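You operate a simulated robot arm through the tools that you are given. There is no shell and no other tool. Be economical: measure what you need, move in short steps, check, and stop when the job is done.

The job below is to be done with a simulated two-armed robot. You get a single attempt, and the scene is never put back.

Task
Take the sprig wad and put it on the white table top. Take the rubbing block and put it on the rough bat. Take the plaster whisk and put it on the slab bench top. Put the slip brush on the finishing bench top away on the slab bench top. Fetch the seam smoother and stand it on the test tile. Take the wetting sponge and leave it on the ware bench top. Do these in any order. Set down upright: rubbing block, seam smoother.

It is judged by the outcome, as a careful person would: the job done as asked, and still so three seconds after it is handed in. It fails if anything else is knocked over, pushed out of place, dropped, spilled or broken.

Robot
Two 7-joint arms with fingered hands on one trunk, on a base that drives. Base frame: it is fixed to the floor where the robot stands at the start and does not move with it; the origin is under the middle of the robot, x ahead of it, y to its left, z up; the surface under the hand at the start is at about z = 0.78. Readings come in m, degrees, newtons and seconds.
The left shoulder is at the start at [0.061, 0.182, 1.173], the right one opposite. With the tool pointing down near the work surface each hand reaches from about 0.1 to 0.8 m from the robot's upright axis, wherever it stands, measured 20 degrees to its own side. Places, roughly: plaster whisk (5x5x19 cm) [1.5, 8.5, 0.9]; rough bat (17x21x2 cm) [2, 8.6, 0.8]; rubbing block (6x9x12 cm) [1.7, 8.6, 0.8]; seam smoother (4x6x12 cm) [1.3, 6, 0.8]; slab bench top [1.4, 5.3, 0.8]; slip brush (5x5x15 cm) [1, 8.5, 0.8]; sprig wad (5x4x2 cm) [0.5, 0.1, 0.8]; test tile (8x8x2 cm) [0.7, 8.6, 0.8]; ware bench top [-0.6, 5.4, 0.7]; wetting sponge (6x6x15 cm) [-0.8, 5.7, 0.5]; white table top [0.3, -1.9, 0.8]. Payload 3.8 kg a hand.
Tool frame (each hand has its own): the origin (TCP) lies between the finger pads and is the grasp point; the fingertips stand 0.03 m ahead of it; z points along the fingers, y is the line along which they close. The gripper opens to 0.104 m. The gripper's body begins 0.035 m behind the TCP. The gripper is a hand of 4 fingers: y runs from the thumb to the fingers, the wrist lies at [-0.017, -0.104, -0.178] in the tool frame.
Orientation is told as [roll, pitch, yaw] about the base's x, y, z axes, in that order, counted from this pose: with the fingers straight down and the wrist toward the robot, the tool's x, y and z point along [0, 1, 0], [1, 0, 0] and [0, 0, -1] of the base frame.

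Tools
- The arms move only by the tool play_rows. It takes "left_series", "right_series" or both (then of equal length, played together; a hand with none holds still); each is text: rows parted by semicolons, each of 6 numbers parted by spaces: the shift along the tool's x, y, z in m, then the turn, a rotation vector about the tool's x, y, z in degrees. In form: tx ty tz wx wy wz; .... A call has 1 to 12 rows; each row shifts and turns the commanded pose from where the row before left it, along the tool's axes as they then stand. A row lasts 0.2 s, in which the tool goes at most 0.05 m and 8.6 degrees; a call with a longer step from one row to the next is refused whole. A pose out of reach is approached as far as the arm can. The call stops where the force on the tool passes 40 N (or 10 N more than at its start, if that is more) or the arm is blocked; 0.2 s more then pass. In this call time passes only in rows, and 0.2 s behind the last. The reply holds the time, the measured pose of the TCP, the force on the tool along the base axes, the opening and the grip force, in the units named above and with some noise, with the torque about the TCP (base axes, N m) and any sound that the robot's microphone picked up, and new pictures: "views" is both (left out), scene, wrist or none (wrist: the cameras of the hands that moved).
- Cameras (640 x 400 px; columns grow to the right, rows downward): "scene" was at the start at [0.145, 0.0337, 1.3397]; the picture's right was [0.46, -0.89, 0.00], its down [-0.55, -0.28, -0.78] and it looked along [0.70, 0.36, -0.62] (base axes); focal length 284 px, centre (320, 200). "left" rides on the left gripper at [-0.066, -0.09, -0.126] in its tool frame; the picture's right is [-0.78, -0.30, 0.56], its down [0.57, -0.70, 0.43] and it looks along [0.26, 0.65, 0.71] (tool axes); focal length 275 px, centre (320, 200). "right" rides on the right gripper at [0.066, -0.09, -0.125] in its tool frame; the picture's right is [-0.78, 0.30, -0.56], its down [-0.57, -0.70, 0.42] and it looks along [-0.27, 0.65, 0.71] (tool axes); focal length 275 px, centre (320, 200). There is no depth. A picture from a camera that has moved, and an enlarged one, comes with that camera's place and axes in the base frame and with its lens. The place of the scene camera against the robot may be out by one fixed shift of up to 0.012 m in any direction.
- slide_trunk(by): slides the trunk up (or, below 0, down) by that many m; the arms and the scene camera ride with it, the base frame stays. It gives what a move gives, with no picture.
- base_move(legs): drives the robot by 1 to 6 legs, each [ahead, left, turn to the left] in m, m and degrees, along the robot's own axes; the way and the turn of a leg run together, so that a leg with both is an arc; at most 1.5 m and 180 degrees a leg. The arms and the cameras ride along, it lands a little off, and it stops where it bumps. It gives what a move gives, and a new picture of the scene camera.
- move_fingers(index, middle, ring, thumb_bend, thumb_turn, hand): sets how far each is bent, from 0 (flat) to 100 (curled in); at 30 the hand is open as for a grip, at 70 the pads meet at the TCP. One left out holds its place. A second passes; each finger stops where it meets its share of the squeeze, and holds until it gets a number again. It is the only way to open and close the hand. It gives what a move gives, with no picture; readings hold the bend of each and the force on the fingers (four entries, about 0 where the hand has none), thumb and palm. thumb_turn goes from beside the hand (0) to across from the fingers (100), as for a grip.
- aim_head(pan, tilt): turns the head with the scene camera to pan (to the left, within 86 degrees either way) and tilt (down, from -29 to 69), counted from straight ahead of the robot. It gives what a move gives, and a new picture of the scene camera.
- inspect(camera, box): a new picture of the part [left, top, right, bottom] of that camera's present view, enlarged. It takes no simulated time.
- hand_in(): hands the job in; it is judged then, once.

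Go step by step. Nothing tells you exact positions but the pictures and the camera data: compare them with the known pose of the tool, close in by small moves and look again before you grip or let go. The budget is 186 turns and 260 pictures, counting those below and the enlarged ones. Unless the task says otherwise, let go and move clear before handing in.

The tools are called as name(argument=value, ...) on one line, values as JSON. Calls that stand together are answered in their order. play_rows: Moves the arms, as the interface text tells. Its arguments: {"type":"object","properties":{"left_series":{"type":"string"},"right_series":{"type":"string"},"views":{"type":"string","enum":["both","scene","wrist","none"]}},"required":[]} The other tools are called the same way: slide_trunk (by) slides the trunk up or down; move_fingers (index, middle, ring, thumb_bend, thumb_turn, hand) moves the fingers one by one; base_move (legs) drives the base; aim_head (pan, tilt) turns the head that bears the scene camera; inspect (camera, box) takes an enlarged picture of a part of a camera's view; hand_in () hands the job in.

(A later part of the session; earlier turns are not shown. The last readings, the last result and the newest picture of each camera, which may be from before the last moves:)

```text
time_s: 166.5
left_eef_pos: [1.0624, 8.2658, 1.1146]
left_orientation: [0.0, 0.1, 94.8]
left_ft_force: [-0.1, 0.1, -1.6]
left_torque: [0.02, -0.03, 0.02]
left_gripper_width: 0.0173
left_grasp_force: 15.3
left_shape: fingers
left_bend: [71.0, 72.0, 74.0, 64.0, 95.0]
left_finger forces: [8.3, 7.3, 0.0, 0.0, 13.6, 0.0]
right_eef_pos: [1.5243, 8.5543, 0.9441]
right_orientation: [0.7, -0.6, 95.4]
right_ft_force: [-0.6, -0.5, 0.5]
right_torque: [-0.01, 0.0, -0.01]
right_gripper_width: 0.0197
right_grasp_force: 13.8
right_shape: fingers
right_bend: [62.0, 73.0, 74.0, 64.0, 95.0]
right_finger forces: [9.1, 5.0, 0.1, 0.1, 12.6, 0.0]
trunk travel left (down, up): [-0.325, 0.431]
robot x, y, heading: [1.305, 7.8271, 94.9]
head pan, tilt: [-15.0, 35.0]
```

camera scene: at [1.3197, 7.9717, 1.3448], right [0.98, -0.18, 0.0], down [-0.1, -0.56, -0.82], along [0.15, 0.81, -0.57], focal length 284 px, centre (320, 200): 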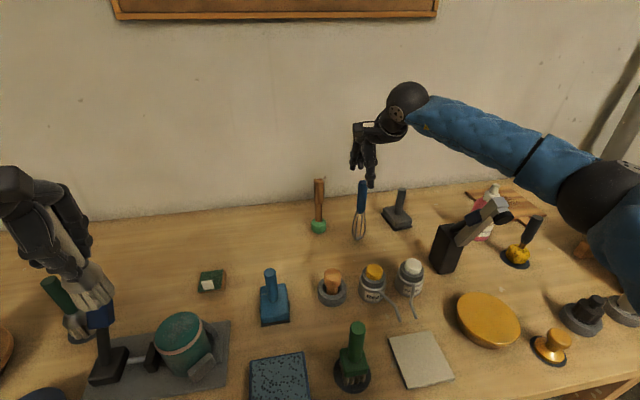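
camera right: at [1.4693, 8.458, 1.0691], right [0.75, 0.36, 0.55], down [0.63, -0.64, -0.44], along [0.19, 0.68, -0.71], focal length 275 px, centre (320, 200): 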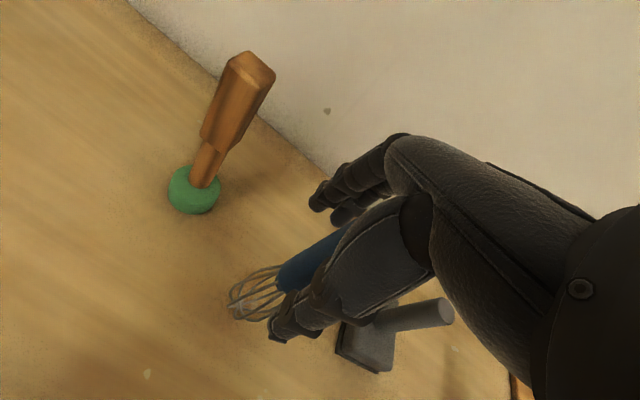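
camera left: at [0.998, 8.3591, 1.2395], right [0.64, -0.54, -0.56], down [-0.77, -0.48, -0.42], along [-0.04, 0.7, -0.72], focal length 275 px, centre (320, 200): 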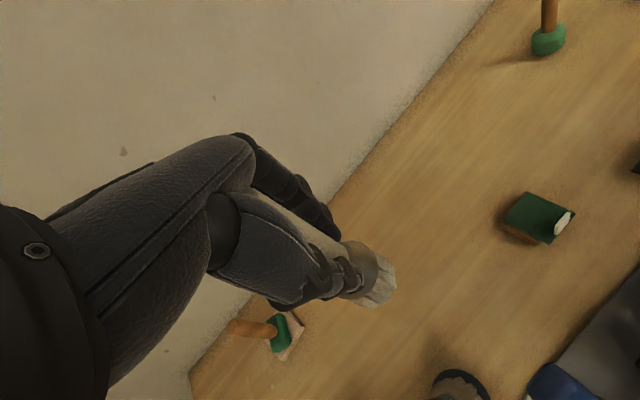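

Gripped. Lift and draw back.

play_rows(right_series="0 0 -0.03 0 0 0;0 0 -0.04 0 0 0;0 0 -0.05 0 0 0;0 0 -0.05 0 0 0;0 0 -0.03 0 0 0;0 -0.045 0 0 0 0;0 -0.045 0 0 0 0;0 -0.045 0 0 0 0;0 -0.045 0 0 0 0;0 -0.045 0 0 0 0", views="both")

```text
time_s: 168.7
left_eef_pos: [1.0624, 8.2646, 1.1142]
left_orientation: [0.0, 0.1, 94.8]
left_ft_force: [0.3, -0.1, -0.9]
left_torque: [0.02, 0.01, -0.02]
left_gripper_width: 0.017
left_grasp_force: 15.5
left_shape: fingers
left_bend: [71.0, 72.0, 74.0, 64.0, 95.0]
left_finger forces: [8.4, 7.3, 0.0, 0.0, 13.8, 0.0]
right_eef_pos: [1.5499, 8.3278, 1.1414]
right_orientation: [0.8, -0.8, 95.3]
right_ft_force: [-0.1, 0.9, 0.1]
right_torque: [0.0, -0.01, -0.02]
right_gripper_width: 0.0195
right_grasp_force: 13.4
right_shape: fingers
right_bend: [62.0, 73.0, 74.0, 64.0, 95.0]
right_finger forces: [8.8, 5.0, 0.0, 0.1, 12.3, 0.0]
trunk travel left (down, up): [-0.325, 0.431]
robot x, y, heading: [1.3059, 7.8244, 95.0]
head pan, tilt: [-15.0, 35.0]
camera scene: at [1.3201, 7.9708, 1.345], right [0.98, -0.18, 0.0], down [-0.1, -0.56, -0.82], along [0.15, 0.81, -0.57], focal length 284 px, centre (320, 200)
camera right: at [1.4939, 8.2313, 1.267], right [0.75, 0.36, 0.55], down [0.63, -0.64, -0.44], along [0.19, 0.68, -0.71], focal length 275 px, centre (320, 200)
```

scene: 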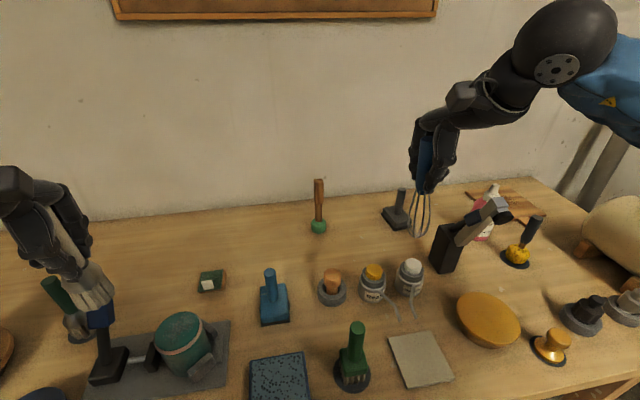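
right: 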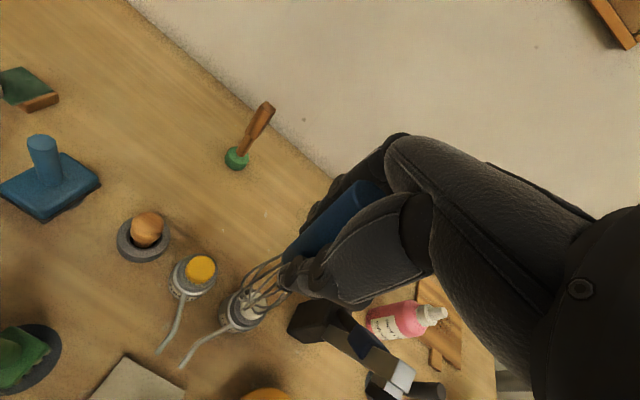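

Both tools are held. I'll tuck the right hand, raise the trunk for clearance, and drive back to the slab bench.

play_rows(right_series="0.04 -0.015 0 0 0 0;0.04 -0.015 0 0 0 0;0.04 -0.015 0 0 0 0;0.03 -0.015 0 0 0 0", views="none")

slide_trunk(by=0.12)

base_move(legs=[[-0.7, 0, 0], [0, 0, -95], [-1.03, 0, 0], [0, -1.41, 0]])

```text
time_s: 169.7
left_eef_pos: [1.0603, 8.2652, 1.1142]
left_orientation: [0.0, 0.1, 94.9]
left_ft_force: [0.5, 0.9, -2.2]
left_torque: [0.01, -0.01, 0.01]
left_gripper_width: 0.0172
left_grasp_force: 15.2
left_shape: fingers
left_bend: [71.0, 72.0, 74.0, 64.0, 95.0]
left_finger forces: [8.2, 7.4, 0.1, 0.0, 13.9, 0.0]
right_eef_pos: [1.4061, 8.2539, 1.1433]
right_orientation: [0.7, -0.8, 95.2]
right_ft_force: [0.7, -0.2, -0.4]
right_torque: [-0.01, -0.06, -0.02]
right_gripper_width: 0.0196
right_grasp_force: 12.6
right_shape: fingers
right_bend: [62.0, 73.0, 74.0, 64.0, 95.0]
right_finger forces: [8.9, 4.5, 0.1, 0.0, 12.0, 0.0]
trunk travel left (down, up): [-0.325, 0.431]
robot x, y, heading: [1.3042, 7.8279, 94.8]
head pan, tilt: [-15.0, 35.0]
```

```text
time_s: 171.2
left_eef_pos: [1.0609, 8.2655, 1.2335]
left_orientation: [-0.1, 0.2, 94.8]
left_ft_force: [-1.2, -0.5, -1.2]
left_torque: [-0.03, 0.0, -0.03]
left_gripper_width: 0.0172
left_grasp_force: 14.7
left_shape: fingers
left_bend: [71.0, 72.0, 74.0, 64.0, 95.0]
left_finger forces: [8.3, 7.4, 0.0, 0.0, 13.9, 0.0]
right_eef_pos: [1.405, 8.2531, 1.2618]
right_orientation: [0.6, -0.5, 95.3]
right_ft_force: [-0.6, 0.0, -1.1]
right_torque: [0.0, 0.0, -0.01]
right_gripper_width: 0.0196
right_grasp_force: 12.8
right_shape: fingers
right_bend: [62.0, 73.0, 74.0, 64.0, 95.0]
right_finger forces: [8.8, 4.6, 0.0, 0.0, 12.0, 0.0]
trunk travel left (down, up): [-0.445, 0.311]
robot x, y, heading: [1.3034, 7.8284, 94.9]
head pan, tilt: [-15.0, 35.0]
```

```text
time_s: 190.7
left_eef_pos: [0.7448, 5.9356, 1.2346]
left_orientation: [0.0, 0.2, -2.1]
left_ft_force: [-0.5, 0.7, -1.1]
left_torque: [0.0, 0.0, -0.01]
left_gripper_width: 0.0168
left_grasp_force: 14.2
left_shape: fingers
left_bend: [71.0, 72.0, 74.0, 65.0, 95.0]
left_finger forces: [8.5, 7.4, 0.1, 0.0, 13.4, 0.1]
right_eef_pos: [0.6927, 5.5949, 1.2629]
right_orientation: [0.7, -0.6, -1.5]
right_ft_force: [-0.3, 0.4, -0.7]
right_torque: [-0.02, -0.01, 0.03]
right_gripper_width: 0.019
right_grasp_force: 12.6
right_shape: fingers
right_bend: [62.0, 73.0, 74.0, 64.0, 95.0]
right_finger forces: [8.6, 4.5, 0.1, 0.0, 11.6, 0.0]
trunk travel left (down, up): [-0.445, 0.311]
robot x, y, heading: [0.2805, 5.744, -2.1]
head pan, tilt: [-15.0, 35.0]
camera scene: at [0.4008, 5.7134, 1.466], right [-0.29, -0.96, 0.0], down [-0.55, 0.17, -0.82], along [0.78, -0.24, -0.57], focal length 284 px, centre (320, 200)
```

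scene: 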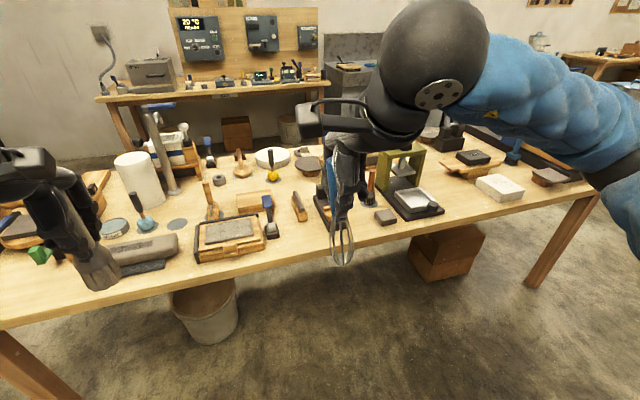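

Good. Drive in to the bench with the raised arms and view the top.

base_move(legs=[[0.42, 0, 2]])

aim_head(pan=0, tilt=45)

```text
time_s: 193.3
left_eef_pos: [1.1589, 5.9467, 1.2344]
left_orientation: [0.0, 0.2, 0.2]
left_ft_force: [0.9, -0.4, -0.8]
left_torque: [-0.02, 0.01, 0.02]
left_gripper_width: 0.017
left_grasp_force: 14.8
left_shape: fingers
left_bend: [71.0, 72.0, 74.0, 65.0, 95.0]
left_finger forces: [8.5, 7.3, 0.0, 0.0, 13.5, 0.0]
right_eef_pos: [1.12, 5.6044, 1.2613]
right_orientation: [0.7, -0.6, 0.7]
right_ft_force: [-0.4, 0.3, 0.0]
right_torque: [-0.02, 0.03, 0.02]
right_gripper_width: 0.019
right_grasp_force: 12.6
right_shape: fingers
right_bend: [62.0, 73.0, 74.0, 64.0, 95.0]
right_finger forces: [8.5, 4.5, 0.1, 0.0, 11.7, 0.0]
trunk travel left (down, up): [-0.445, 0.311]
robot x, y, heading: [0.7018, 5.7362, 0.2]
head pan, tilt: [-15.0, 35.0]
camera scene: at [0.8232, 5.7112, 1.4659], right [-0.26, -0.97, 0.0], down [-0.56, 0.15, -0.82], along [0.79, -0.21, -0.57], focal length 284 px, centre (320, 200)
```

scene: 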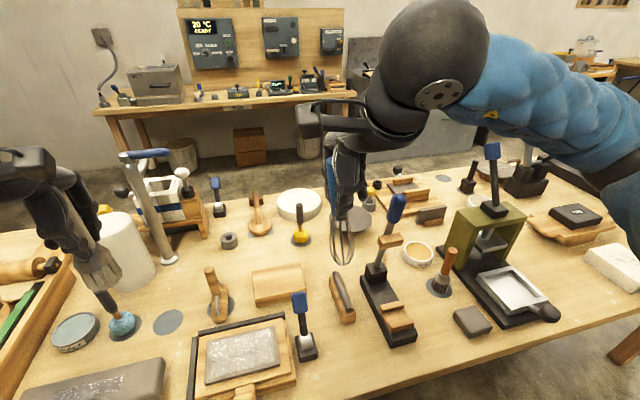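

```text
time_s: 194.0
left_eef_pos: [1.1579, 5.9471, 1.2345]
left_orientation: [0.0, 0.3, 0.1]
left_ft_force: [-0.6, -0.7, -2.1]
left_torque: [0.0, 0.02, -0.02]
left_gripper_width: 0.017
left_grasp_force: 14.8
left_shape: fingers
left_bend: [71.0, 72.0, 74.0, 65.0, 95.0]
left_finger forces: [8.5, 7.5, 0.0, 0.0, 13.4, 0.1]
right_eef_pos: [1.1185, 5.6039, 1.2621]
right_orientation: [0.8, -0.7, 0.7]
right_ft_force: [0.3, 0.0, -1.6]
right_torque: [0.01, 0.01, -0.01]
right_gripper_width: 0.0192
right_grasp_force: 12.9
right_shape: fingers
right_bend: [62.0, 73.0, 74.0, 64.0, 95.0]
right_finger forces: [8.6, 4.5, 0.1, 0.0, 11.6, 0.1]
trunk travel left (down, up): [-0.445, 0.311]
robot x, y, heading: [0.7005, 5.7384, 0.4]
head pan, tilt: [0.0, 45.0]
camera scene: at [0.8182, 5.7339, 1.4512], right [0.0, -1.0, 0.0], down [-0.71, 0.0, -0.71], along [0.71, 0.0, -0.71], focal length 284 px, centre (320, 200)
```

scene: 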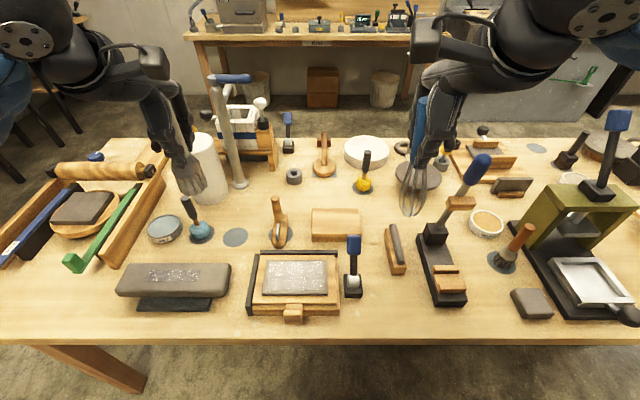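

Clear spots: the vacated disc at (1.325, 5.987) for the brush, and (1.11, 5.555) for the whisk. I'll bring each hand above its spot.

play_rows(left_series="0.01 0.041 0 0 0 0;0.01 0.041 0 0 0 0;0.01 0.041 0 0 0 0;0.01 0.042 0 0 0 0;0 0 0.045 0 0 0;0 0 0.045 0 0 0;0 0 0.045 0 0 0;0 0 0.045 0 0 0", right_series="-0.025 -0.008 0 0 0 0;-0.024 0 0 0 0 0;0 0 0.04 0 0 0;0 0 0.04 0 0 0;0 0 0.04 0 0 0;0 0 0.04 0 0 0;0 0 0.04 0 0 0;0 0 0.03 0 0 0", views="both")

```text
time_s: 195.8
left_eef_pos: [1.322, 5.9862, 1.0522]
left_orientation: [0.0, 0.2, 0.2]
left_ft_force: [-0.2, -0.3, -1.8]
left_torque: [0.0, 0.0, 0.02]
left_gripper_width: 0.0169
left_grasp_force: 14.5
left_shape: fingers
left_bend: [71.0, 72.0, 74.0, 65.0, 95.0]
left_finger forces: [8.4, 7.4, 0.1, 0.0, 13.4, 0.0]
right_eef_pos: [1.1137, 5.5576, 1.031]
right_orientation: [0.7, -0.5, 0.7]
right_ft_force: [0.0, 0.6, -0.3]
right_torque: [-0.01, -0.02, -0.04]
right_gripper_width: 0.019
right_grasp_force: 11.7
right_shape: fingers
right_bend: [62.0, 73.0, 74.0, 65.0, 95.0]
right_finger forces: [8.4, 4.3, 0.0, 0.0, 11.3, 0.0]
trunk travel left (down, up): [-0.445, 0.311]
robot x, y, heading: [0.6984, 5.7383, 0.1]
head pan, tilt: [0.0, 45.0]
camera scene: at [0.819, 5.734, 1.4511], right [0.0, -1.0, 0.0], down [-0.71, 0.0, -0.71], along [0.71, 0.0, -0.71], focal length 284 px, centre (320, 200)
camera right: at [1.0218, 5.622, 1.1563], right [0.3, -0.78, 0.55], down [-0.69, -0.58, -0.44], along [0.66, -0.25, -0.71], focal length 275 px, centre (320, 200)
camera left: at [1.2327, 5.9205, 1.1781], right [-0.3, -0.78, -0.56], down [-0.7, 0.57, -0.42], along [0.65, 0.27, -0.72], focal length 275 px, centre (320, 200)
```

scene: 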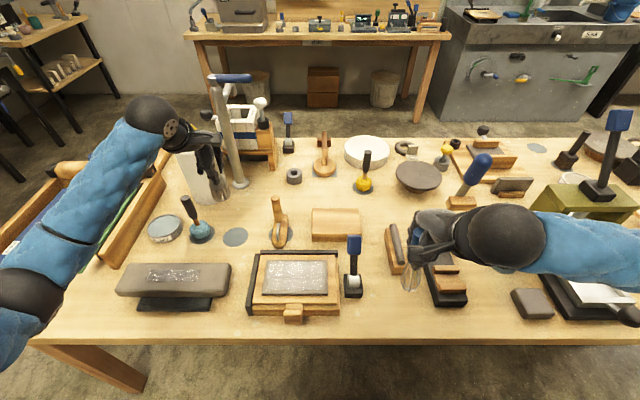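
right: 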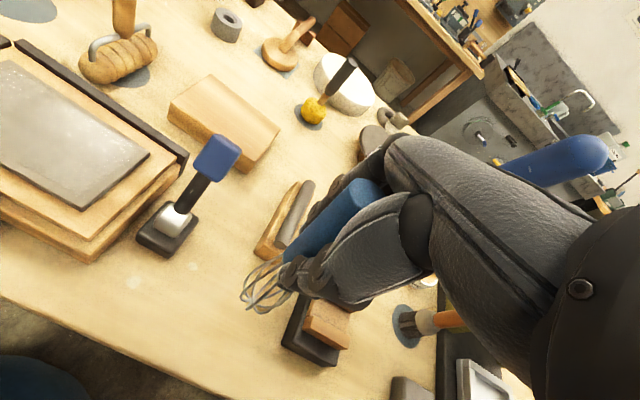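
left: 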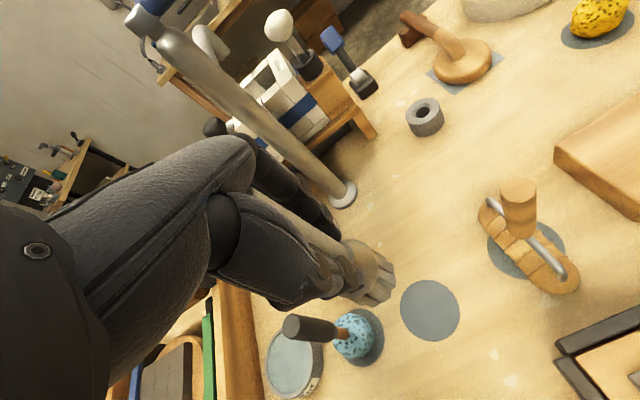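

Both positions look right. Lower both to just above contact.

play_rows(left_series="0 0 0.04 0 0 0;0 0 0.04 0 0 0;0 0 0.04 0 0 0;0 0 0.018 0 0 0", right_series="0 0 0.02 0 0 0;0 0 0.02 0 0 0;0 0 0.015 0 0 0;0 0 0.01 0 0 0", views="both")

```text
time_s: 196.8
left_eef_pos: [1.3231, 5.9874, 0.9152]
left_orientation: [0.1, 0.3, 0.2]
left_ft_force: [-0.2, -0.8, -0.6]
left_torque: [0.0, -0.01, 0.01]
left_gripper_width: 0.0167
left_grasp_force: 15.1
left_shape: fingers
left_bend: [71.0, 72.0, 74.0, 65.0, 95.0]
left_finger forces: [8.4, 7.5, 0.0, 0.0, 13.5, 0.0]
right_eef_pos: [1.1138, 5.5592, 0.9662]
right_orientation: [0.7, -0.5, 0.7]
right_ft_force: [-0.8, -0.6, 0.2]
right_torque: [0.01, 0.03, 0.01]
right_gripper_width: 0.0192
right_grasp_force: 12.0
right_shape: fingers
right_bend: [62.0, 73.0, 74.0, 65.0, 95.0]
right_finger forces: [8.4, 4.2, 0.0, 0.1, 11.4, 0.1]
trunk travel left (down, up): [-0.445, 0.311]
robot x, y, heading: [0.7003, 5.7415, -0.0]
head pan, tilt: [0.0, 45.0]
camera scene: at [0.8185, 5.7338, 1.4512], right [0.0, -1.0, 0.0], down [-0.71, 0.0, -0.71], along [0.71, 0.0, -0.71], focal length 284 px, centre (320, 200)
camera right: at [1.0226, 5.6237, 1.0918], right [0.3, -0.78, 0.55], down [-0.69, -0.58, -0.44], along [0.66, -0.25, -0.71], focal length 275 px, centre (320, 200)
camera left: at [1.2319, 5.9213, 1.0407], right [-0.3, -0.78, -0.56], down [-0.7, 0.57, -0.42], along [0.65, 0.27, -0.72], focal length 275 px, centre (320, 200)
```

scene: 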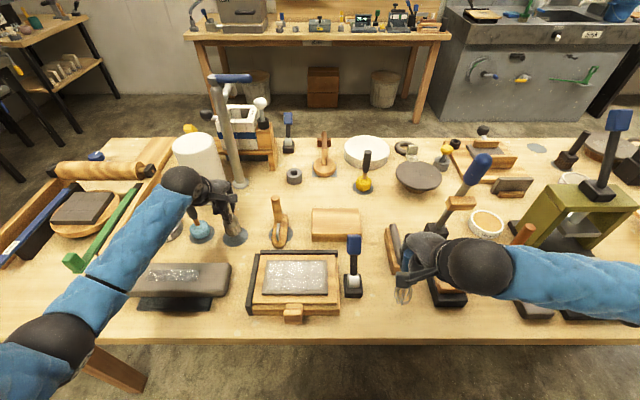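
right: 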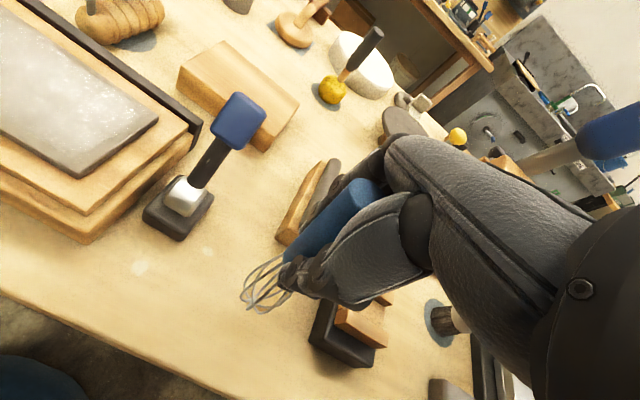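
left: 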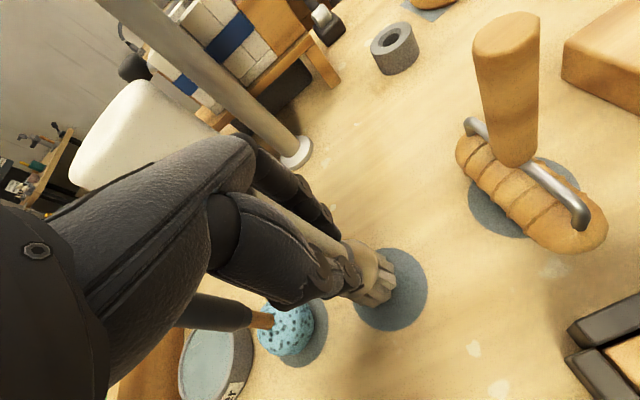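

Lower both gently to contact.

play_rows(left_series="0 0 0.01 0 0 0;0 0 0.004 0 0 0;0 0 0.003 0 0 0;0 0 0.002 0 0 0", right_series="0 0 0.006 0 0 0;0 0 0.003 0 0 0;0 0 0.003 0 0 0;0 0 0.003 0 0 0", views="none")

```text
time_s: 197.8
left_eef_pos: [1.3211, 5.9865, 0.8962]
left_orientation: [0.0, 0.2, 0.3]
left_ft_force: [0.8, 0.0, -0.6]
left_torque: [0.0, -0.01, 0.01]
left_gripper_width: 0.0168
left_grasp_force: 14.5
left_shape: fingers
left_bend: [71.0, 72.0, 74.0, 65.0, 95.0]
left_finger forces: [8.5, 7.6, 0.1, 0.1, 13.4, 0.1]
right_eef_pos: [1.1154, 5.5591, 0.9524]
right_orientation: [0.8, -0.7, 0.8]
right_ft_force: [0.2, 0.5, -1.7]
right_torque: [0.0, -0.01, -0.02]
right_gripper_width: 0.019
right_grasp_force: 11.9
right_shape: fingers
right_bend: [62.0, 73.0, 74.0, 65.0, 95.0]
right_finger forces: [8.4, 4.2, 0.0, 0.0, 11.5, 0.0]
trunk travel left (down, up): [-0.445, 0.311]
robot x, y, heading: [0.7031, 5.7364, 0.3]
head pan, tilt: [0.0, 45.0]
```

play_rows(left_series="0 0 0.002 0 0 0;0 0 0.002 0 0 0;0 0 0.002 0 0 0", right_series="0 0 0.003 0 0 0;0 0 0.003 0 0 0;0 0 0.002 0 0 0", views="none")

inspect(camera="right", box=[200, 200, 360, 340])

inspect(camera="left", box=[300, 190, 460, 340])

```text
time_s: 198.6
left_eef_pos: [1.3214, 5.9866, 0.8907]
left_orientation: [0.1, 0.1, 0.2]
left_ft_force: [0.0, 0.0, 0.4]
left_torque: [-0.03, 0.0, -0.01]
left_gripper_width: 0.0168
left_grasp_force: 14.8
left_shape: fingers
left_bend: [71.0, 72.0, 74.0, 65.0, 95.0]
left_finger forces: [8.6, 7.8, 0.0, 0.1, 13.7, 0.0]
right_eef_pos: [1.1149, 5.5591, 0.945]
right_orientation: [0.6, -0.6, 0.8]
right_ft_force: [-0.3, 0.1, -1.0]
right_torque: [0.0, -0.02, 0.01]
right_gripper_width: 0.0191
right_grasp_force: 12.2
right_shape: fingers
right_bend: [62.0, 73.0, 74.0, 65.0, 95.0]
right_finger forces: [8.4, 4.2, 0.0, 0.0, 11.4, 0.0]
trunk travel left (down, up): [-0.445, 0.311]
robot x, y, heading: [0.703, 5.7406, 0.2]
head pan, tilt: [0.0, 45.0]
```

```text
2.86 times, centred on (280, 270) of right
camera zoom: at [1.0229, 5.6234, 1.0692], right [0.3, -0.78, 0.55], down [-0.69, -0.58, -0.44], along [0.66, -0.25, -0.71], focal length 786 px, centre (434, 0)
```

zoom: 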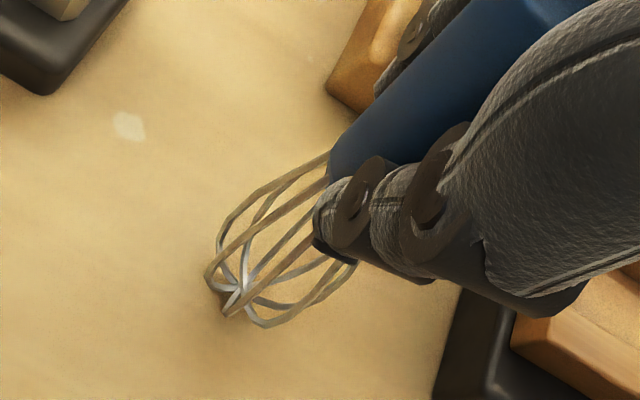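

```text
2.67 times, centred on (380, 265) of left
camera zoom: at [1.2324, 5.9209, 1.0156], right [-0.29, -0.78, -0.56], down [-0.7, 0.57, -0.42], along [0.65, 0.27, -0.71], focal length 734 px, centre (160, 27)
```

zoom: 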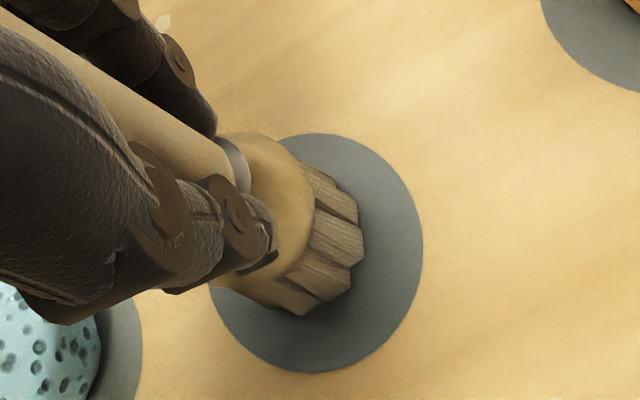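

play_rows(left_series="0 0 0.001 0 0 0;0 0 0.001 0 0 0;0 0 0 0 0 0", right_series="0 0 0.002 0 0 0;0 0 0.002 0 0 0;0 0 0.002 0 0 0", views="none")

```text
time_s: 199.4
left_eef_pos: [1.3216, 5.9864, 0.8906]
left_orientation: [-0.1, 0.0, 0.2]
left_ft_force: [2.1, 1.5, 4.6]
left_torque: [0.03, -0.04, 0.0]
left_gripper_width: 0.0166
left_grasp_force: 16.0
left_shape: fingers
left_bend: [72.0, 73.0, 74.0, 65.0, 95.0]
left_finger forces: [9.0, 9.3, 0.0, 0.1, 14.2, 0.1]
right_eef_pos: [1.1151, 5.5598, 0.9413]
right_orientation: [0.8, -1.1, 0.7]
right_ft_force: [0.2, 1.5, 17.6]
right_torque: [0.06, 0.04, 0.03]
right_gripper_width: 0.0184
right_grasp_force: 15.1
right_shape: fingers
right_bend: [61.0, 74.0, 74.0, 66.0, 95.0]
right_finger forces: [10.1, 5.4, 0.1, 0.1, 14.4, 0.0]
trunk travel left (down, up): [-0.445, 0.311]
robot x, y, heading: [0.6992, 5.7412, 0.1]
head pan, tilt: [0.0, 45.0]
```

Both in contact; ease the right up 3 mm, then release both.

play_rows(right_series="0 0 -0.0025 0 0 0;0 0 0 0 0 0", views="none")

move_fingers(hand="right", index=44, middle=44, ring=44, thumb_bend=44)

move_fingers(hand="left", index=44, middle=44, ring=44, thumb_bend=44)

inspect(camera="right", box=[160, 120, 480, 360])

inspect(camera="left", box=[220, 160, 480, 360])

```text
time_s: 200.0
left_eef_pos: [1.3218, 5.987, 0.8896]
left_orientation: [0.1, -0.1, 0.1]
left_ft_force: [2.8, 1.4, 8.2]
left_torque: [0.0, 0.0, -0.01]
left_gripper_width: 0.0166
left_grasp_force: 17.5
left_shape: fingers
left_bend: [72.0, 73.0, 74.0, 65.0, 95.0]
left_finger forces: [9.4, 10.3, 0.0, 0.0, 14.6, 0.0]
right_eef_pos: [1.1147, 5.5594, 0.9409]
right_orientation: [0.7, -0.7, 0.7]
right_ft_force: [1.2, 0.4, 13.3]
right_torque: [0.11, -0.01, -0.02]
right_gripper_width: 0.0189
right_grasp_force: 14.2
right_shape: fingers
right_bend: [61.0, 74.0, 74.0, 66.0, 95.0]
right_finger forces: [10.4, 5.1, 0.0, 0.0, 13.6, 0.0]
trunk travel left (down, up): [-0.445, 0.311]
robot x, y, heading: [0.7035, 5.7393, 0.4]
head pan, tilt: [0.0, 45.0]
```

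```text
time_s: 201.0
left_eef_pos: [1.3218, 5.9864, 0.8896]
left_orientation: [0.1, 0.1, 0.2]
left_ft_force: [1.4, 2.4, 11.2]
left_torque: [0.04, 0.02, -0.03]
left_gripper_width: 0.0166
left_grasp_force: 17.6
left_shape: fingers
left_bend: [72.0, 73.0, 74.0, 65.0, 95.0]
left_finger forces: [9.5, 10.9, 0.0, 0.0, 14.8, 0.0]
right_eef_pos: [1.114, 5.5593, 0.9403]
right_orientation: [0.7, -0.6, 0.6]
right_ft_force: [0.1, -0.5, -0.9]
right_torque: [0.01, -0.04, 0.0]
right_gripper_width: 0.0686
right_grasp_force: 0.0
right_shape: fingers
right_bend: [44.0, 44.0, 44.0, 44.0, 97.0]
right_finger forces: [0.1, 0.0, 0.0, 0.0, 0.0, 0.1]
trunk travel left (down, up): [-0.445, 0.311]
robot x, y, heading: [0.7002, 5.7372, 0.1]
head pan, tilt: [0.0, 45.0]
```

```text
time_s: 202.0
left_eef_pos: [1.3207, 5.9873, 0.8879]
left_orientation: [-0.1, 0.2, 0.2]
left_ft_force: [-0.4, -0.9, 1.1]
left_torque: [0.0, 0.0, 0.01]
left_gripper_width: 0.0687
left_grasp_force: 0.0
left_shape: fingers
left_bend: [44.0, 44.0, 44.0, 44.0, 97.0]
left_finger forces: [0.0, 0.1, 0.1, 0.0, 0.1, 0.1]
right_eef_pos: [1.1146, 5.5588, 0.9409]
right_orientation: [0.8, -0.7, 0.6]
right_ft_force: [-0.1, 0.1, 0.3]
right_torque: [0.0, 0.01, 0.01]
right_gripper_width: 0.0687
right_grasp_force: 0.1
right_shape: fingers
right_bend: [44.0, 44.0, 44.0, 44.0, 97.0]
right_finger forces: [0.0, 0.1, 0.0, 0.1, 0.1, 0.0]
trunk travel left (down, up): [-0.445, 0.311]
robot x, y, heading: [0.6947, 5.7363, 0.5]
head pan, tilt: [0.0, 45.0]
```

```text
1.67 times, centred on (320, 240) of right
camera zoom: at [1.0226, 5.6236, 1.0657], right [0.3, -0.78, 0.55], down [-0.69, -0.58, -0.44], along [0.66, -0.25, -0.71], focal length 459 px, centre (320, 133)
```

zoom: 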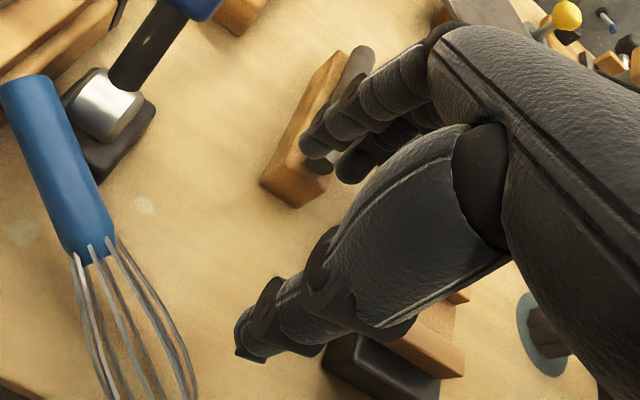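

```text
2.00 times, centred on (350, 260) of left
camera zoom: at [1.2319, 5.921, 1.0136], right [-0.3, -0.78, -0.56], down [-0.7, 0.57, -0.42], along [0.65, 0.27, -0.72], focal length 551 px, centre (260, 80)
```

zoom: 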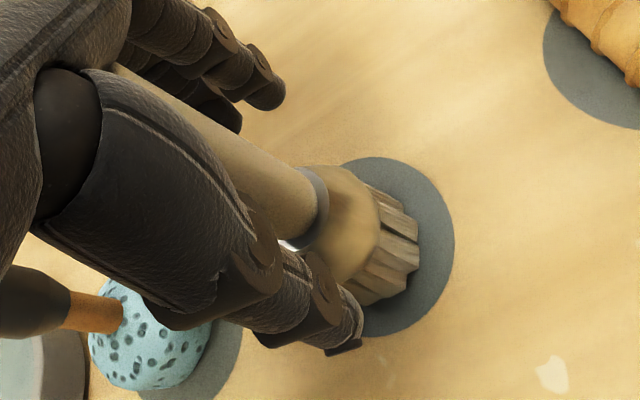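

The brush stands; the whisk has tipped over and lies on the bench. I'll raise both hands clear and check.

play_rows(left_series="0 0 -0.03 0 0 0;0 0 -0.04 0 0 0;0 0 -0.04 0 0 0;0 0 -0.04 0 0 0;0 0 -0.04 0 0 0", right_series="0 0 -0.03 0 0 0;0 0 -0.04 0 0 0;0 0 -0.04 0 0 0;0 0 -0.04 0 0 0;0 0 -0.04 0 0 0", views="both")

inspect(camera="scene", box=[300, 220, 460, 350])

```text
time_s: 203.2
left_eef_pos: [1.3222, 5.9886, 1.0792]
left_orientation: [0.0, 0.1, 0.2]
left_ft_force: [0.0, 0.1, -0.3]
left_torque: [0.02, 0.0, -0.03]
left_gripper_width: 0.0689
left_grasp_force: 0.1
left_shape: fingers
left_bend: [44.0, 44.0, 44.0, 44.0, 97.0]
left_finger forces: [0.0, 0.0, 0.0, 0.0, 0.0, 0.1]
right_eef_pos: [1.1124, 5.557, 1.1294]
right_orientation: [0.7, -0.6, 0.8]
right_ft_force: [0.6, 0.3, -0.2]
right_torque: [0.03, 0.02, 0.0]
right_gripper_width: 0.0687
right_grasp_force: 0.1
right_shape: fingers
right_bend: [44.0, 44.0, 44.0, 44.0, 97.0]
right_finger forces: [0.1, 0.1, 0.0, 0.0, 0.0, 0.0]
trunk travel left (down, up): [-0.445, 0.311]
robot x, y, heading: [0.6985, 5.7396, 0.2]
head pan, tilt: [0.0, 45.0]
camera scene: at [0.8181, 5.7339, 1.4512], right [0.0, -1.0, 0.0], down [-0.71, 0.0, -0.71], along [0.71, 0.0, -0.71], focal length 284 px, centre (320, 200)
camera right: at [1.0198, 5.6212, 1.2553], right [0.3, -0.78, 0.55], down [-0.69, -0.58, -0.44], along [0.66, -0.25, -0.71], focal length 275 px, centre (320, 200)
camera left: at [1.2323, 5.9218, 1.2045], right [-0.29, -0.78, -0.56], down [-0.7, 0.57, -0.42], along [0.65, 0.27, -0.72], focal length 275 px, centre (320, 200)
```

scene: 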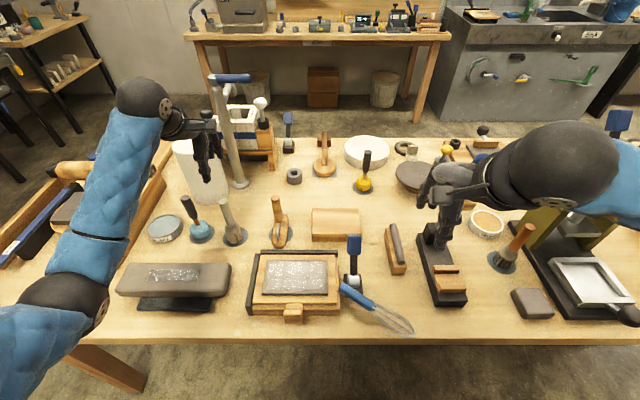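
right: 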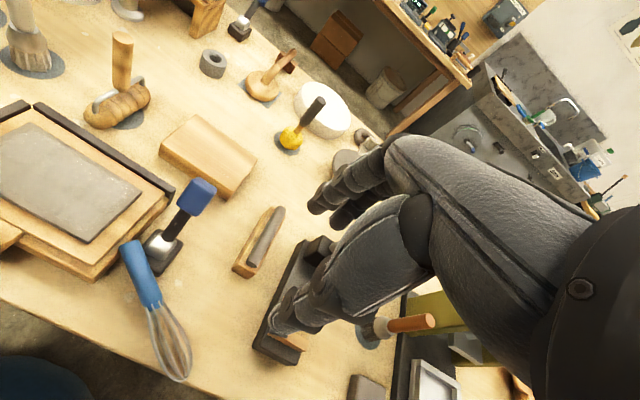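
left: 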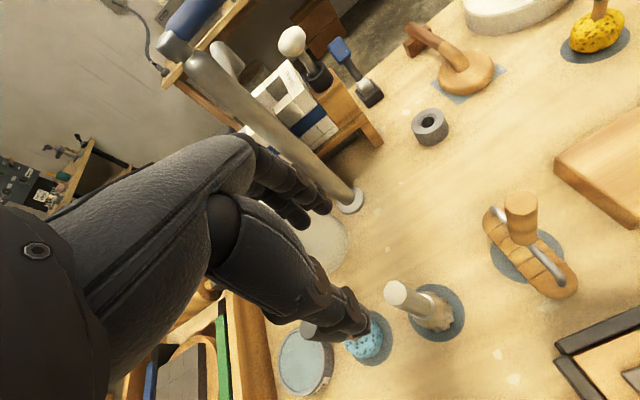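

```text
3.08 times, centred on (380, 285) of scene
camera zoom: at [0.8181, 5.7339, 1.4512], right [0.0, -1.0, 0.0], down [-0.71, 0.0, -0.71], along [0.71, 0.0, -0.71], focal length 875 px, centre (135, -62)
```

zoom: 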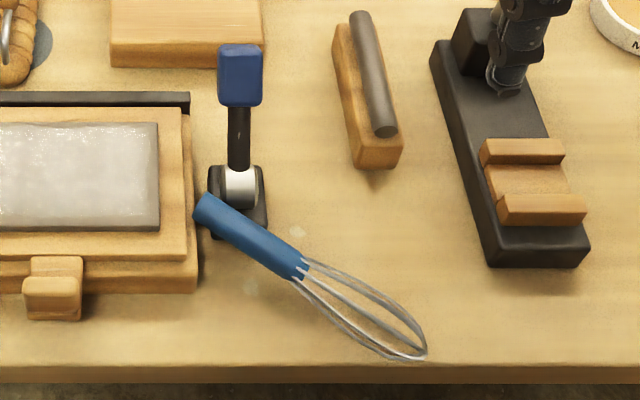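

inspect(camera="right", box=[60, 170, 260, 390])

```text
1.82 times, centred on (160, 280) of right
camera zoom: at [1.0198, 5.6212, 1.2553], right [0.3, -0.78, 0.55], down [-0.69, -0.58, -0.44], along [0.66, -0.25, -0.71], focal length 500 px, centre (611, 54)
```

zoom: 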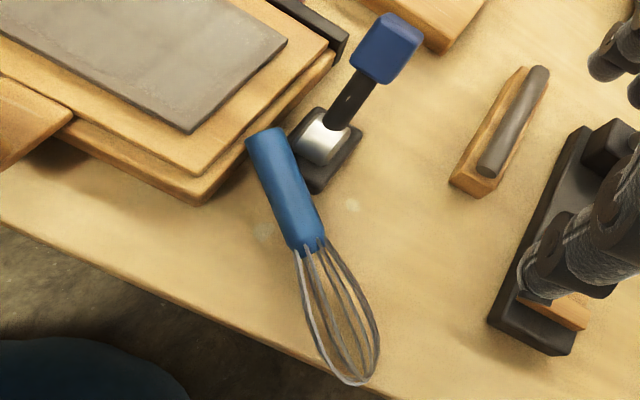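

The whisk rests against the hammer tool and reaches the bench edge, so I'll regrip it across its middle and lay it in the clear spot. First turn the hand −35° and place it above.

play_rows(right_series="0 0 0 0 0 7.2;0 0 0 0 0 7.2;0 0 0 0 0 7.2;0 0 0 0 0 7.2;0 0 0 0 0 7.2;0.0125 -0.023 0.03 0 0 0;0.0125 -0.0235 0.03 0 0 0;0 0 0.04 0 0 0;0 0 0.04 0 0 0;0 0 0.04 0 0 0", views="both")

```text
time_s: 205.4
left_eef_pos: [1.3215, 5.9874, 1.0781]
left_orientation: [0.0, 0.3, 0.2]
left_ft_force: [0.0, 0.2, -0.1]
left_torque: [0.0, -0.01, -0.03]
left_gripper_width: 0.0687
left_grasp_force: 0.1
left_shape: fingers
left_bend: [44.0, 44.0, 44.0, 44.0, 97.0]
left_finger forces: [0.0, 0.0, 0.1, 0.0, 0.0, 0.1]
right_eef_pos: [1.0904, 5.6049, 0.9513]
right_orientation: [0.9, -0.1, -35.3]
right_ft_force: [0.5, -0.2, -1.1]
right_torque: [-0.03, 0.0, 0.01]
right_gripper_width: 0.0688
right_grasp_force: 0.0
right_shape: fingers
right_bend: [44.0, 44.0, 44.0, 44.0, 97.0]
right_finger forces: [0.0, 0.0, 0.1, 0.1, 0.0, 0.0]
trunk travel left (down, up): [-0.445, 0.311]
robot x, y, heading: [0.7002, 5.7383, 0.3]
head pan, tilt: [0.0, 45.0]
camera scene: at [0.8187, 5.7337, 1.4511], right [0.0, -1.0, 0.0], down [-0.71, 0.0, -0.71], along [0.71, 0.0, -0.71], focal length 284 px, centre (320, 200)
camera right: at [1.054, 5.7111, 1.0762], right [-0.21, -0.81, 0.54], down [-0.9, -0.06, -0.44], along [0.38, -0.58, -0.72], focal length 275 px, centre (320, 200)
```

scene: 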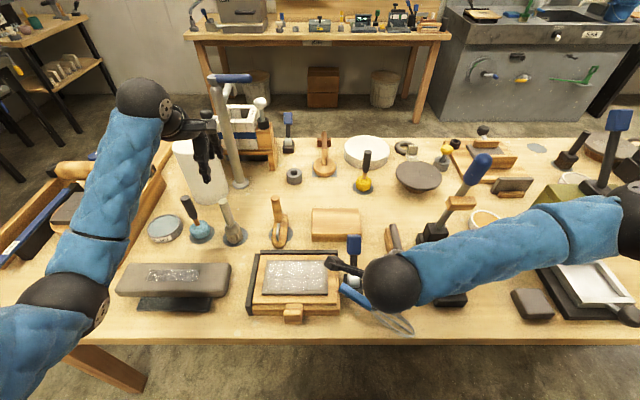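
right: 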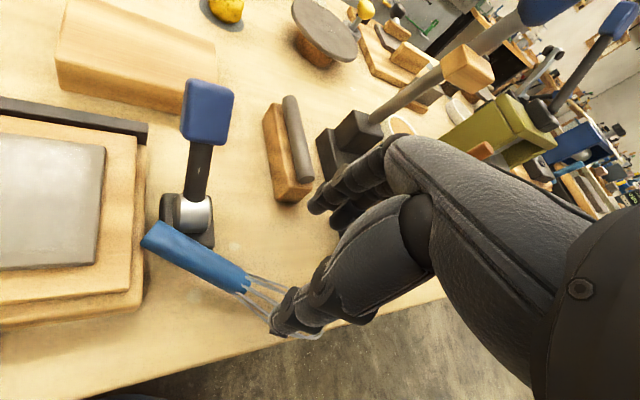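

Fine-tune yaw and position, then lower over the whisk.

play_rows(right_series="-0.012 0.006 0 0 0 -5;0 0 0.04 0 0 0;0 0 0.04 0 0 0", views="wrist")

```text
time_s: 206.2
left_eef_pos: [1.3226, 5.9879, 1.079]
left_orientation: [0.1, 0.1, 0.3]
left_ft_force: [-1.1, -0.4, -0.3]
left_torque: [0.0, 0.01, 0.0]
left_gripper_width: 0.0689
left_grasp_force: 0.0
left_shape: fingers
left_bend: [44.0, 44.0, 44.0, 44.0, 97.0]
left_finger forces: [0.1, 0.0, 0.0, 0.0, 0.1, 0.1]
right_eef_pos: [1.0897, 5.5938, 0.8714]
right_orientation: [1.0, -0.4, -30.3]
right_ft_force: [0.8, -0.4, 0.1]
right_torque: [-0.01, 0.02, 0.01]
right_gripper_width: 0.0692
right_grasp_force: 0.1
right_shape: fingers
right_bend: [44.0, 44.0, 44.0, 44.0, 97.0]
right_finger forces: [0.0, 0.0, 0.0, 0.0, 0.0, 0.1]
trunk travel left (down, up): [-0.445, 0.311]
robot x, y, heading: [0.7013, 5.7449, 0.2]
head pan, tilt: [0.0, 45.0]
camera right: at [1.0444, 5.6959, 0.9971], right [-0.14, -0.83, 0.55], down [-0.89, -0.14, -0.44], along [0.44, -0.55, -0.72], focal length 275 px, centre (320, 200)
```

right: 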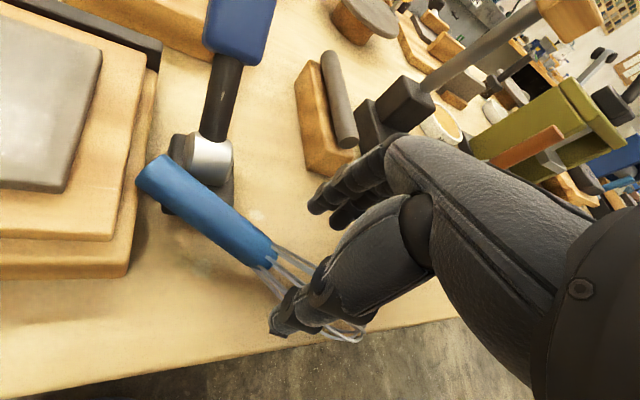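

play_rows(right_series="0 0 0.02 0 0 0;0 0 0.015 0 0 0;0 0 0.01 0 0 0", views="wrist")

```text
time_s: 207.2
left_eef_pos: [1.3213, 5.9878, 1.079]
left_orientation: [0.0, 0.1, 0.2]
left_ft_force: [1.0, -0.2, -0.8]
left_torque: [-0.03, -0.02, -0.02]
left_gripper_width: 0.0691
left_grasp_force: 0.0
left_shape: fingers
left_bend: [44.0, 44.0, 44.0, 44.0, 97.0]
left_finger forces: [0.1, 0.1, 0.0, 0.1, 0.0, 0.1]
right_eef_pos: [1.0976, 5.5946, 0.8319]
right_orientation: [1.5, -1.4, -30.6]
right_ft_force: [-2.3, -4.2, 21.0]
right_torque: [-0.68, -0.21, -0.07]
right_gripper_width: 0.0705
right_grasp_force: 10.8
right_shape: fingers
right_bend: [44.0, 44.0, 44.0, 43.0, 98.0]
right_finger forces: [0.1, 18.3, 0.0, 0.0, 2.8, 0.1]
trunk travel left (down, up): [-0.445, 0.311]
robot x, y, heading: [0.7025, 5.7413, 0.1]
head pan, tilt: [0.0, 45.0]
stopped in row 3 (right hand): the force on the tool passed its limit at 44 N (the readings are from after the stop); the commanded pose is now the measured one
camera right: at [1.0496, 5.6966, 0.9567], right [-0.16, -0.82, 0.54], down [-0.88, -0.13, -0.45], along [0.45, -0.55, -0.71], focal length 275 px, centre (320, 200)
```

right: 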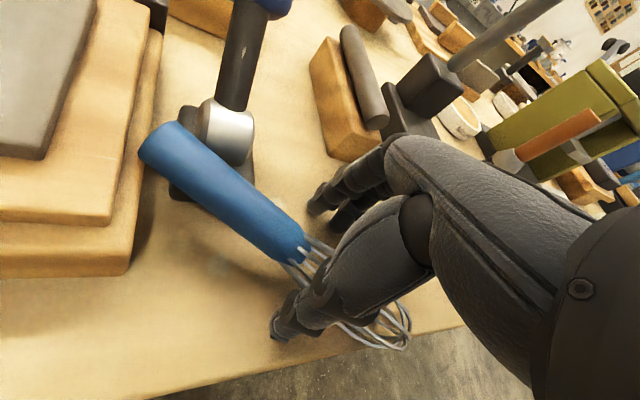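

Lift 4 mm and close on it.

play_rows(right_series="0 0 -0.005 0 0 0", views="none")

move_fingers(hand="right", index=72, middle=72, ring=72, thumb_bend=68)

inspect(camera="right", box=[120, 90, 480, 370])

```text
time_s: 207.6
left_eef_pos: [1.3219, 5.9879, 1.0779]
left_orientation: [0.1, 0.2, 0.1]
left_ft_force: [-0.9, 0.0, -1.2]
left_torque: [-0.02, 0.02, -0.02]
left_gripper_width: 0.0687
left_grasp_force: 0.1
left_shape: fingers
left_bend: [44.0, 44.0, 44.0, 44.0, 97.0]
left_finger forces: [0.0, 0.0, 0.0, 0.1, 0.0, 0.0]
right_eef_pos: [1.0957, 5.5956, 0.8342]
right_orientation: [1.4, -0.8, -30.5]
right_ft_force: [-0.6, 2.1, 3.8]
right_torque: [-0.13, -0.08, -0.03]
right_gripper_width: 0.0696
right_grasp_force: 2.6
right_shape: fingers
right_bend: [44.0, 45.0, 44.0, 44.0, 97.0]
right_finger forces: [0.0, 3.7, 0.1, 0.0, 0.0, 0.0]
trunk travel left (down, up): [-0.445, 0.311]
robot x, y, heading: [0.7008, 5.7422, 0.3]
head pan, tilt: [0.0, 45.0]
```

```text
time_s: 208.6
left_eef_pos: [1.3214, 5.9878, 1.0782]
left_orientation: [0.0, 0.1, 0.3]
left_ft_force: [1.2, -0.1, -1.0]
left_torque: [0.01, -0.01, 0.0]
left_gripper_width: 0.0689
left_grasp_force: 0.1
left_shape: fingers
left_bend: [44.0, 44.0, 44.0, 44.0, 97.0]
left_finger forces: [0.1, 0.1, 0.0, 0.0, 0.1, 0.0]
right_eef_pos: [1.0959, 5.5953, 0.8344]
right_orientation: [1.4, -0.9, -30.5]
right_ft_force: [-0.7, -0.4, -0.4]
right_torque: [0.0, 0.0, -0.02]
right_gripper_width: 0.0072
right_grasp_force: 5.7
right_shape: fingers
right_bend: [72.0, 71.0, 71.0, 65.0, 96.0]
right_finger forces: [2.0, 1.2, 2.7, 0.0, 5.6, 0.1]
trunk travel left (down, up): [-0.445, 0.311]
robot x, y, heading: [0.7001, 5.7398, 0.1]
head pan, tilt: [0.0, 45.0]
```

```text
1.43 times, centred on (300, 230) of right
camera zoom: at [1.0485, 5.6966, 0.9601], right [-0.15, -0.83, 0.54], down [-0.88, -0.13, -0.45], along [0.44, -0.55, -0.71], focal length 393 px, centre (349, 157)
```

zoom: 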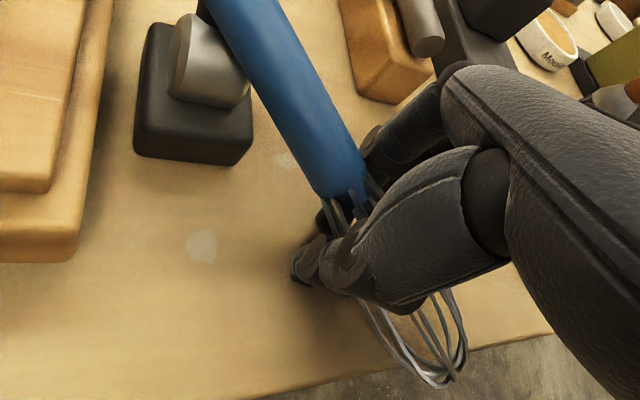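

inspect(camera="scene", box=[290, 200, 470, 350])

inspect(camera="right", box=[60, 0, 380, 220])

```text
2.67 times, centred on (380, 275) of scene
camera zoom: at [0.8183, 5.7338, 1.4512], right [0.0, -1.0, 0.0], down [-0.71, 0.0, -0.71], along [0.71, 0.0, -0.71], focal length 758 px, centre (160, 0)
```

zoom: 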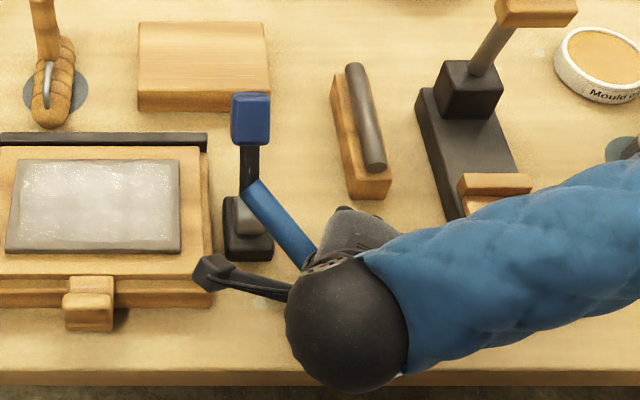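

```text
1.82 times, centred on (220, 110) of right
camera zoom: at [1.0485, 5.6966, 0.9601], right [-0.15, -0.83, 0.54], down [-0.88, -0.13, -0.45], along [0.44, -0.55, -0.71], focal length 500 px, centre (502, 364)
```

zoom: 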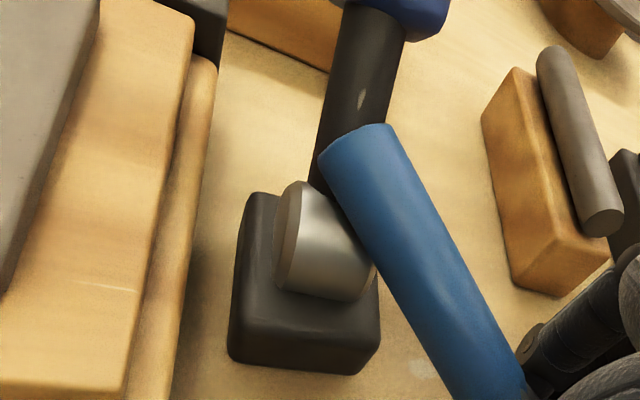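

The whisk is gripped at its neck with the handle beside the hammer shaft. I'll slide it away from the hammer first (−y), then lift.

play_rows(right_series="-0.014 0.0083 -0.003 0 0 0;-0.0145 0.0085 -0.003 0 0 0;-0.0145 0.0085 -0.004 0 0 0", views="wrist")

inspect(camera="scene", box=[290, 200, 470, 350])

```text
time_s: 209.4
left_eef_pos: [1.3225, 5.9867, 1.0796]
left_orientation: [-0.1, 0.1, 0.2]
left_ft_force: [0.0, 0.3, -0.7]
left_torque: [0.04, 0.02, 0.01]
left_gripper_width: 0.0687
left_grasp_force: 0.0
left_shape: fingers
left_bend: [44.0, 44.0, 44.0, 44.0, 97.0]
left_finger forces: [0.1, 0.0, 0.0, 0.1, 0.0, 0.1]
right_eef_pos: [1.0966, 5.5443, 0.8437]
right_orientation: [1.4, -0.8, -30.5]
right_ft_force: [0.2, 0.0, 0.1]
right_torque: [-0.01, -0.01, 0.0]
right_gripper_width: 0.0074
right_grasp_force: 5.2
right_shape: fingers
right_bend: [72.0, 72.0, 71.0, 65.0, 96.0]
right_finger forces: [2.6, 1.1, 2.5, 0.1, 5.6, 0.0]
trunk travel left (down, up): [-0.445, 0.311]
robot x, y, heading: [0.6993, 5.7396, 0.3]
head pan, tilt: [0.0, 45.0]
camera right: at [1.0483, 5.6457, 0.9695], right [-0.15, -0.83, 0.54], down [-0.88, -0.13, -0.45], along [0.44, -0.55, -0.71], focal length 275 px, centre (320, 200)
```

right: 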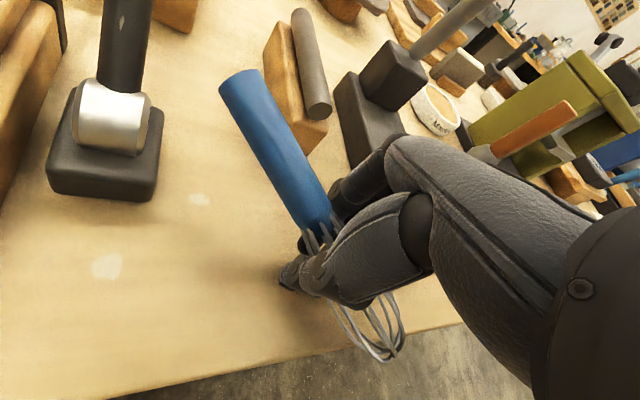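

```text
2.67 times, centred on (380, 275) of scene
camera zoom: at [0.8181, 5.7332, 1.4512], right [0.0, -1.0, 0.0], down [-0.71, 0.0, -0.71], along [0.71, 0.0, -0.71], focal length 758 px, centre (160, 0)
```

zoom: 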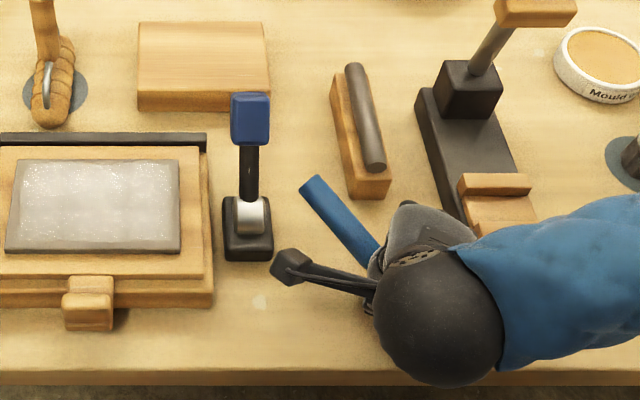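

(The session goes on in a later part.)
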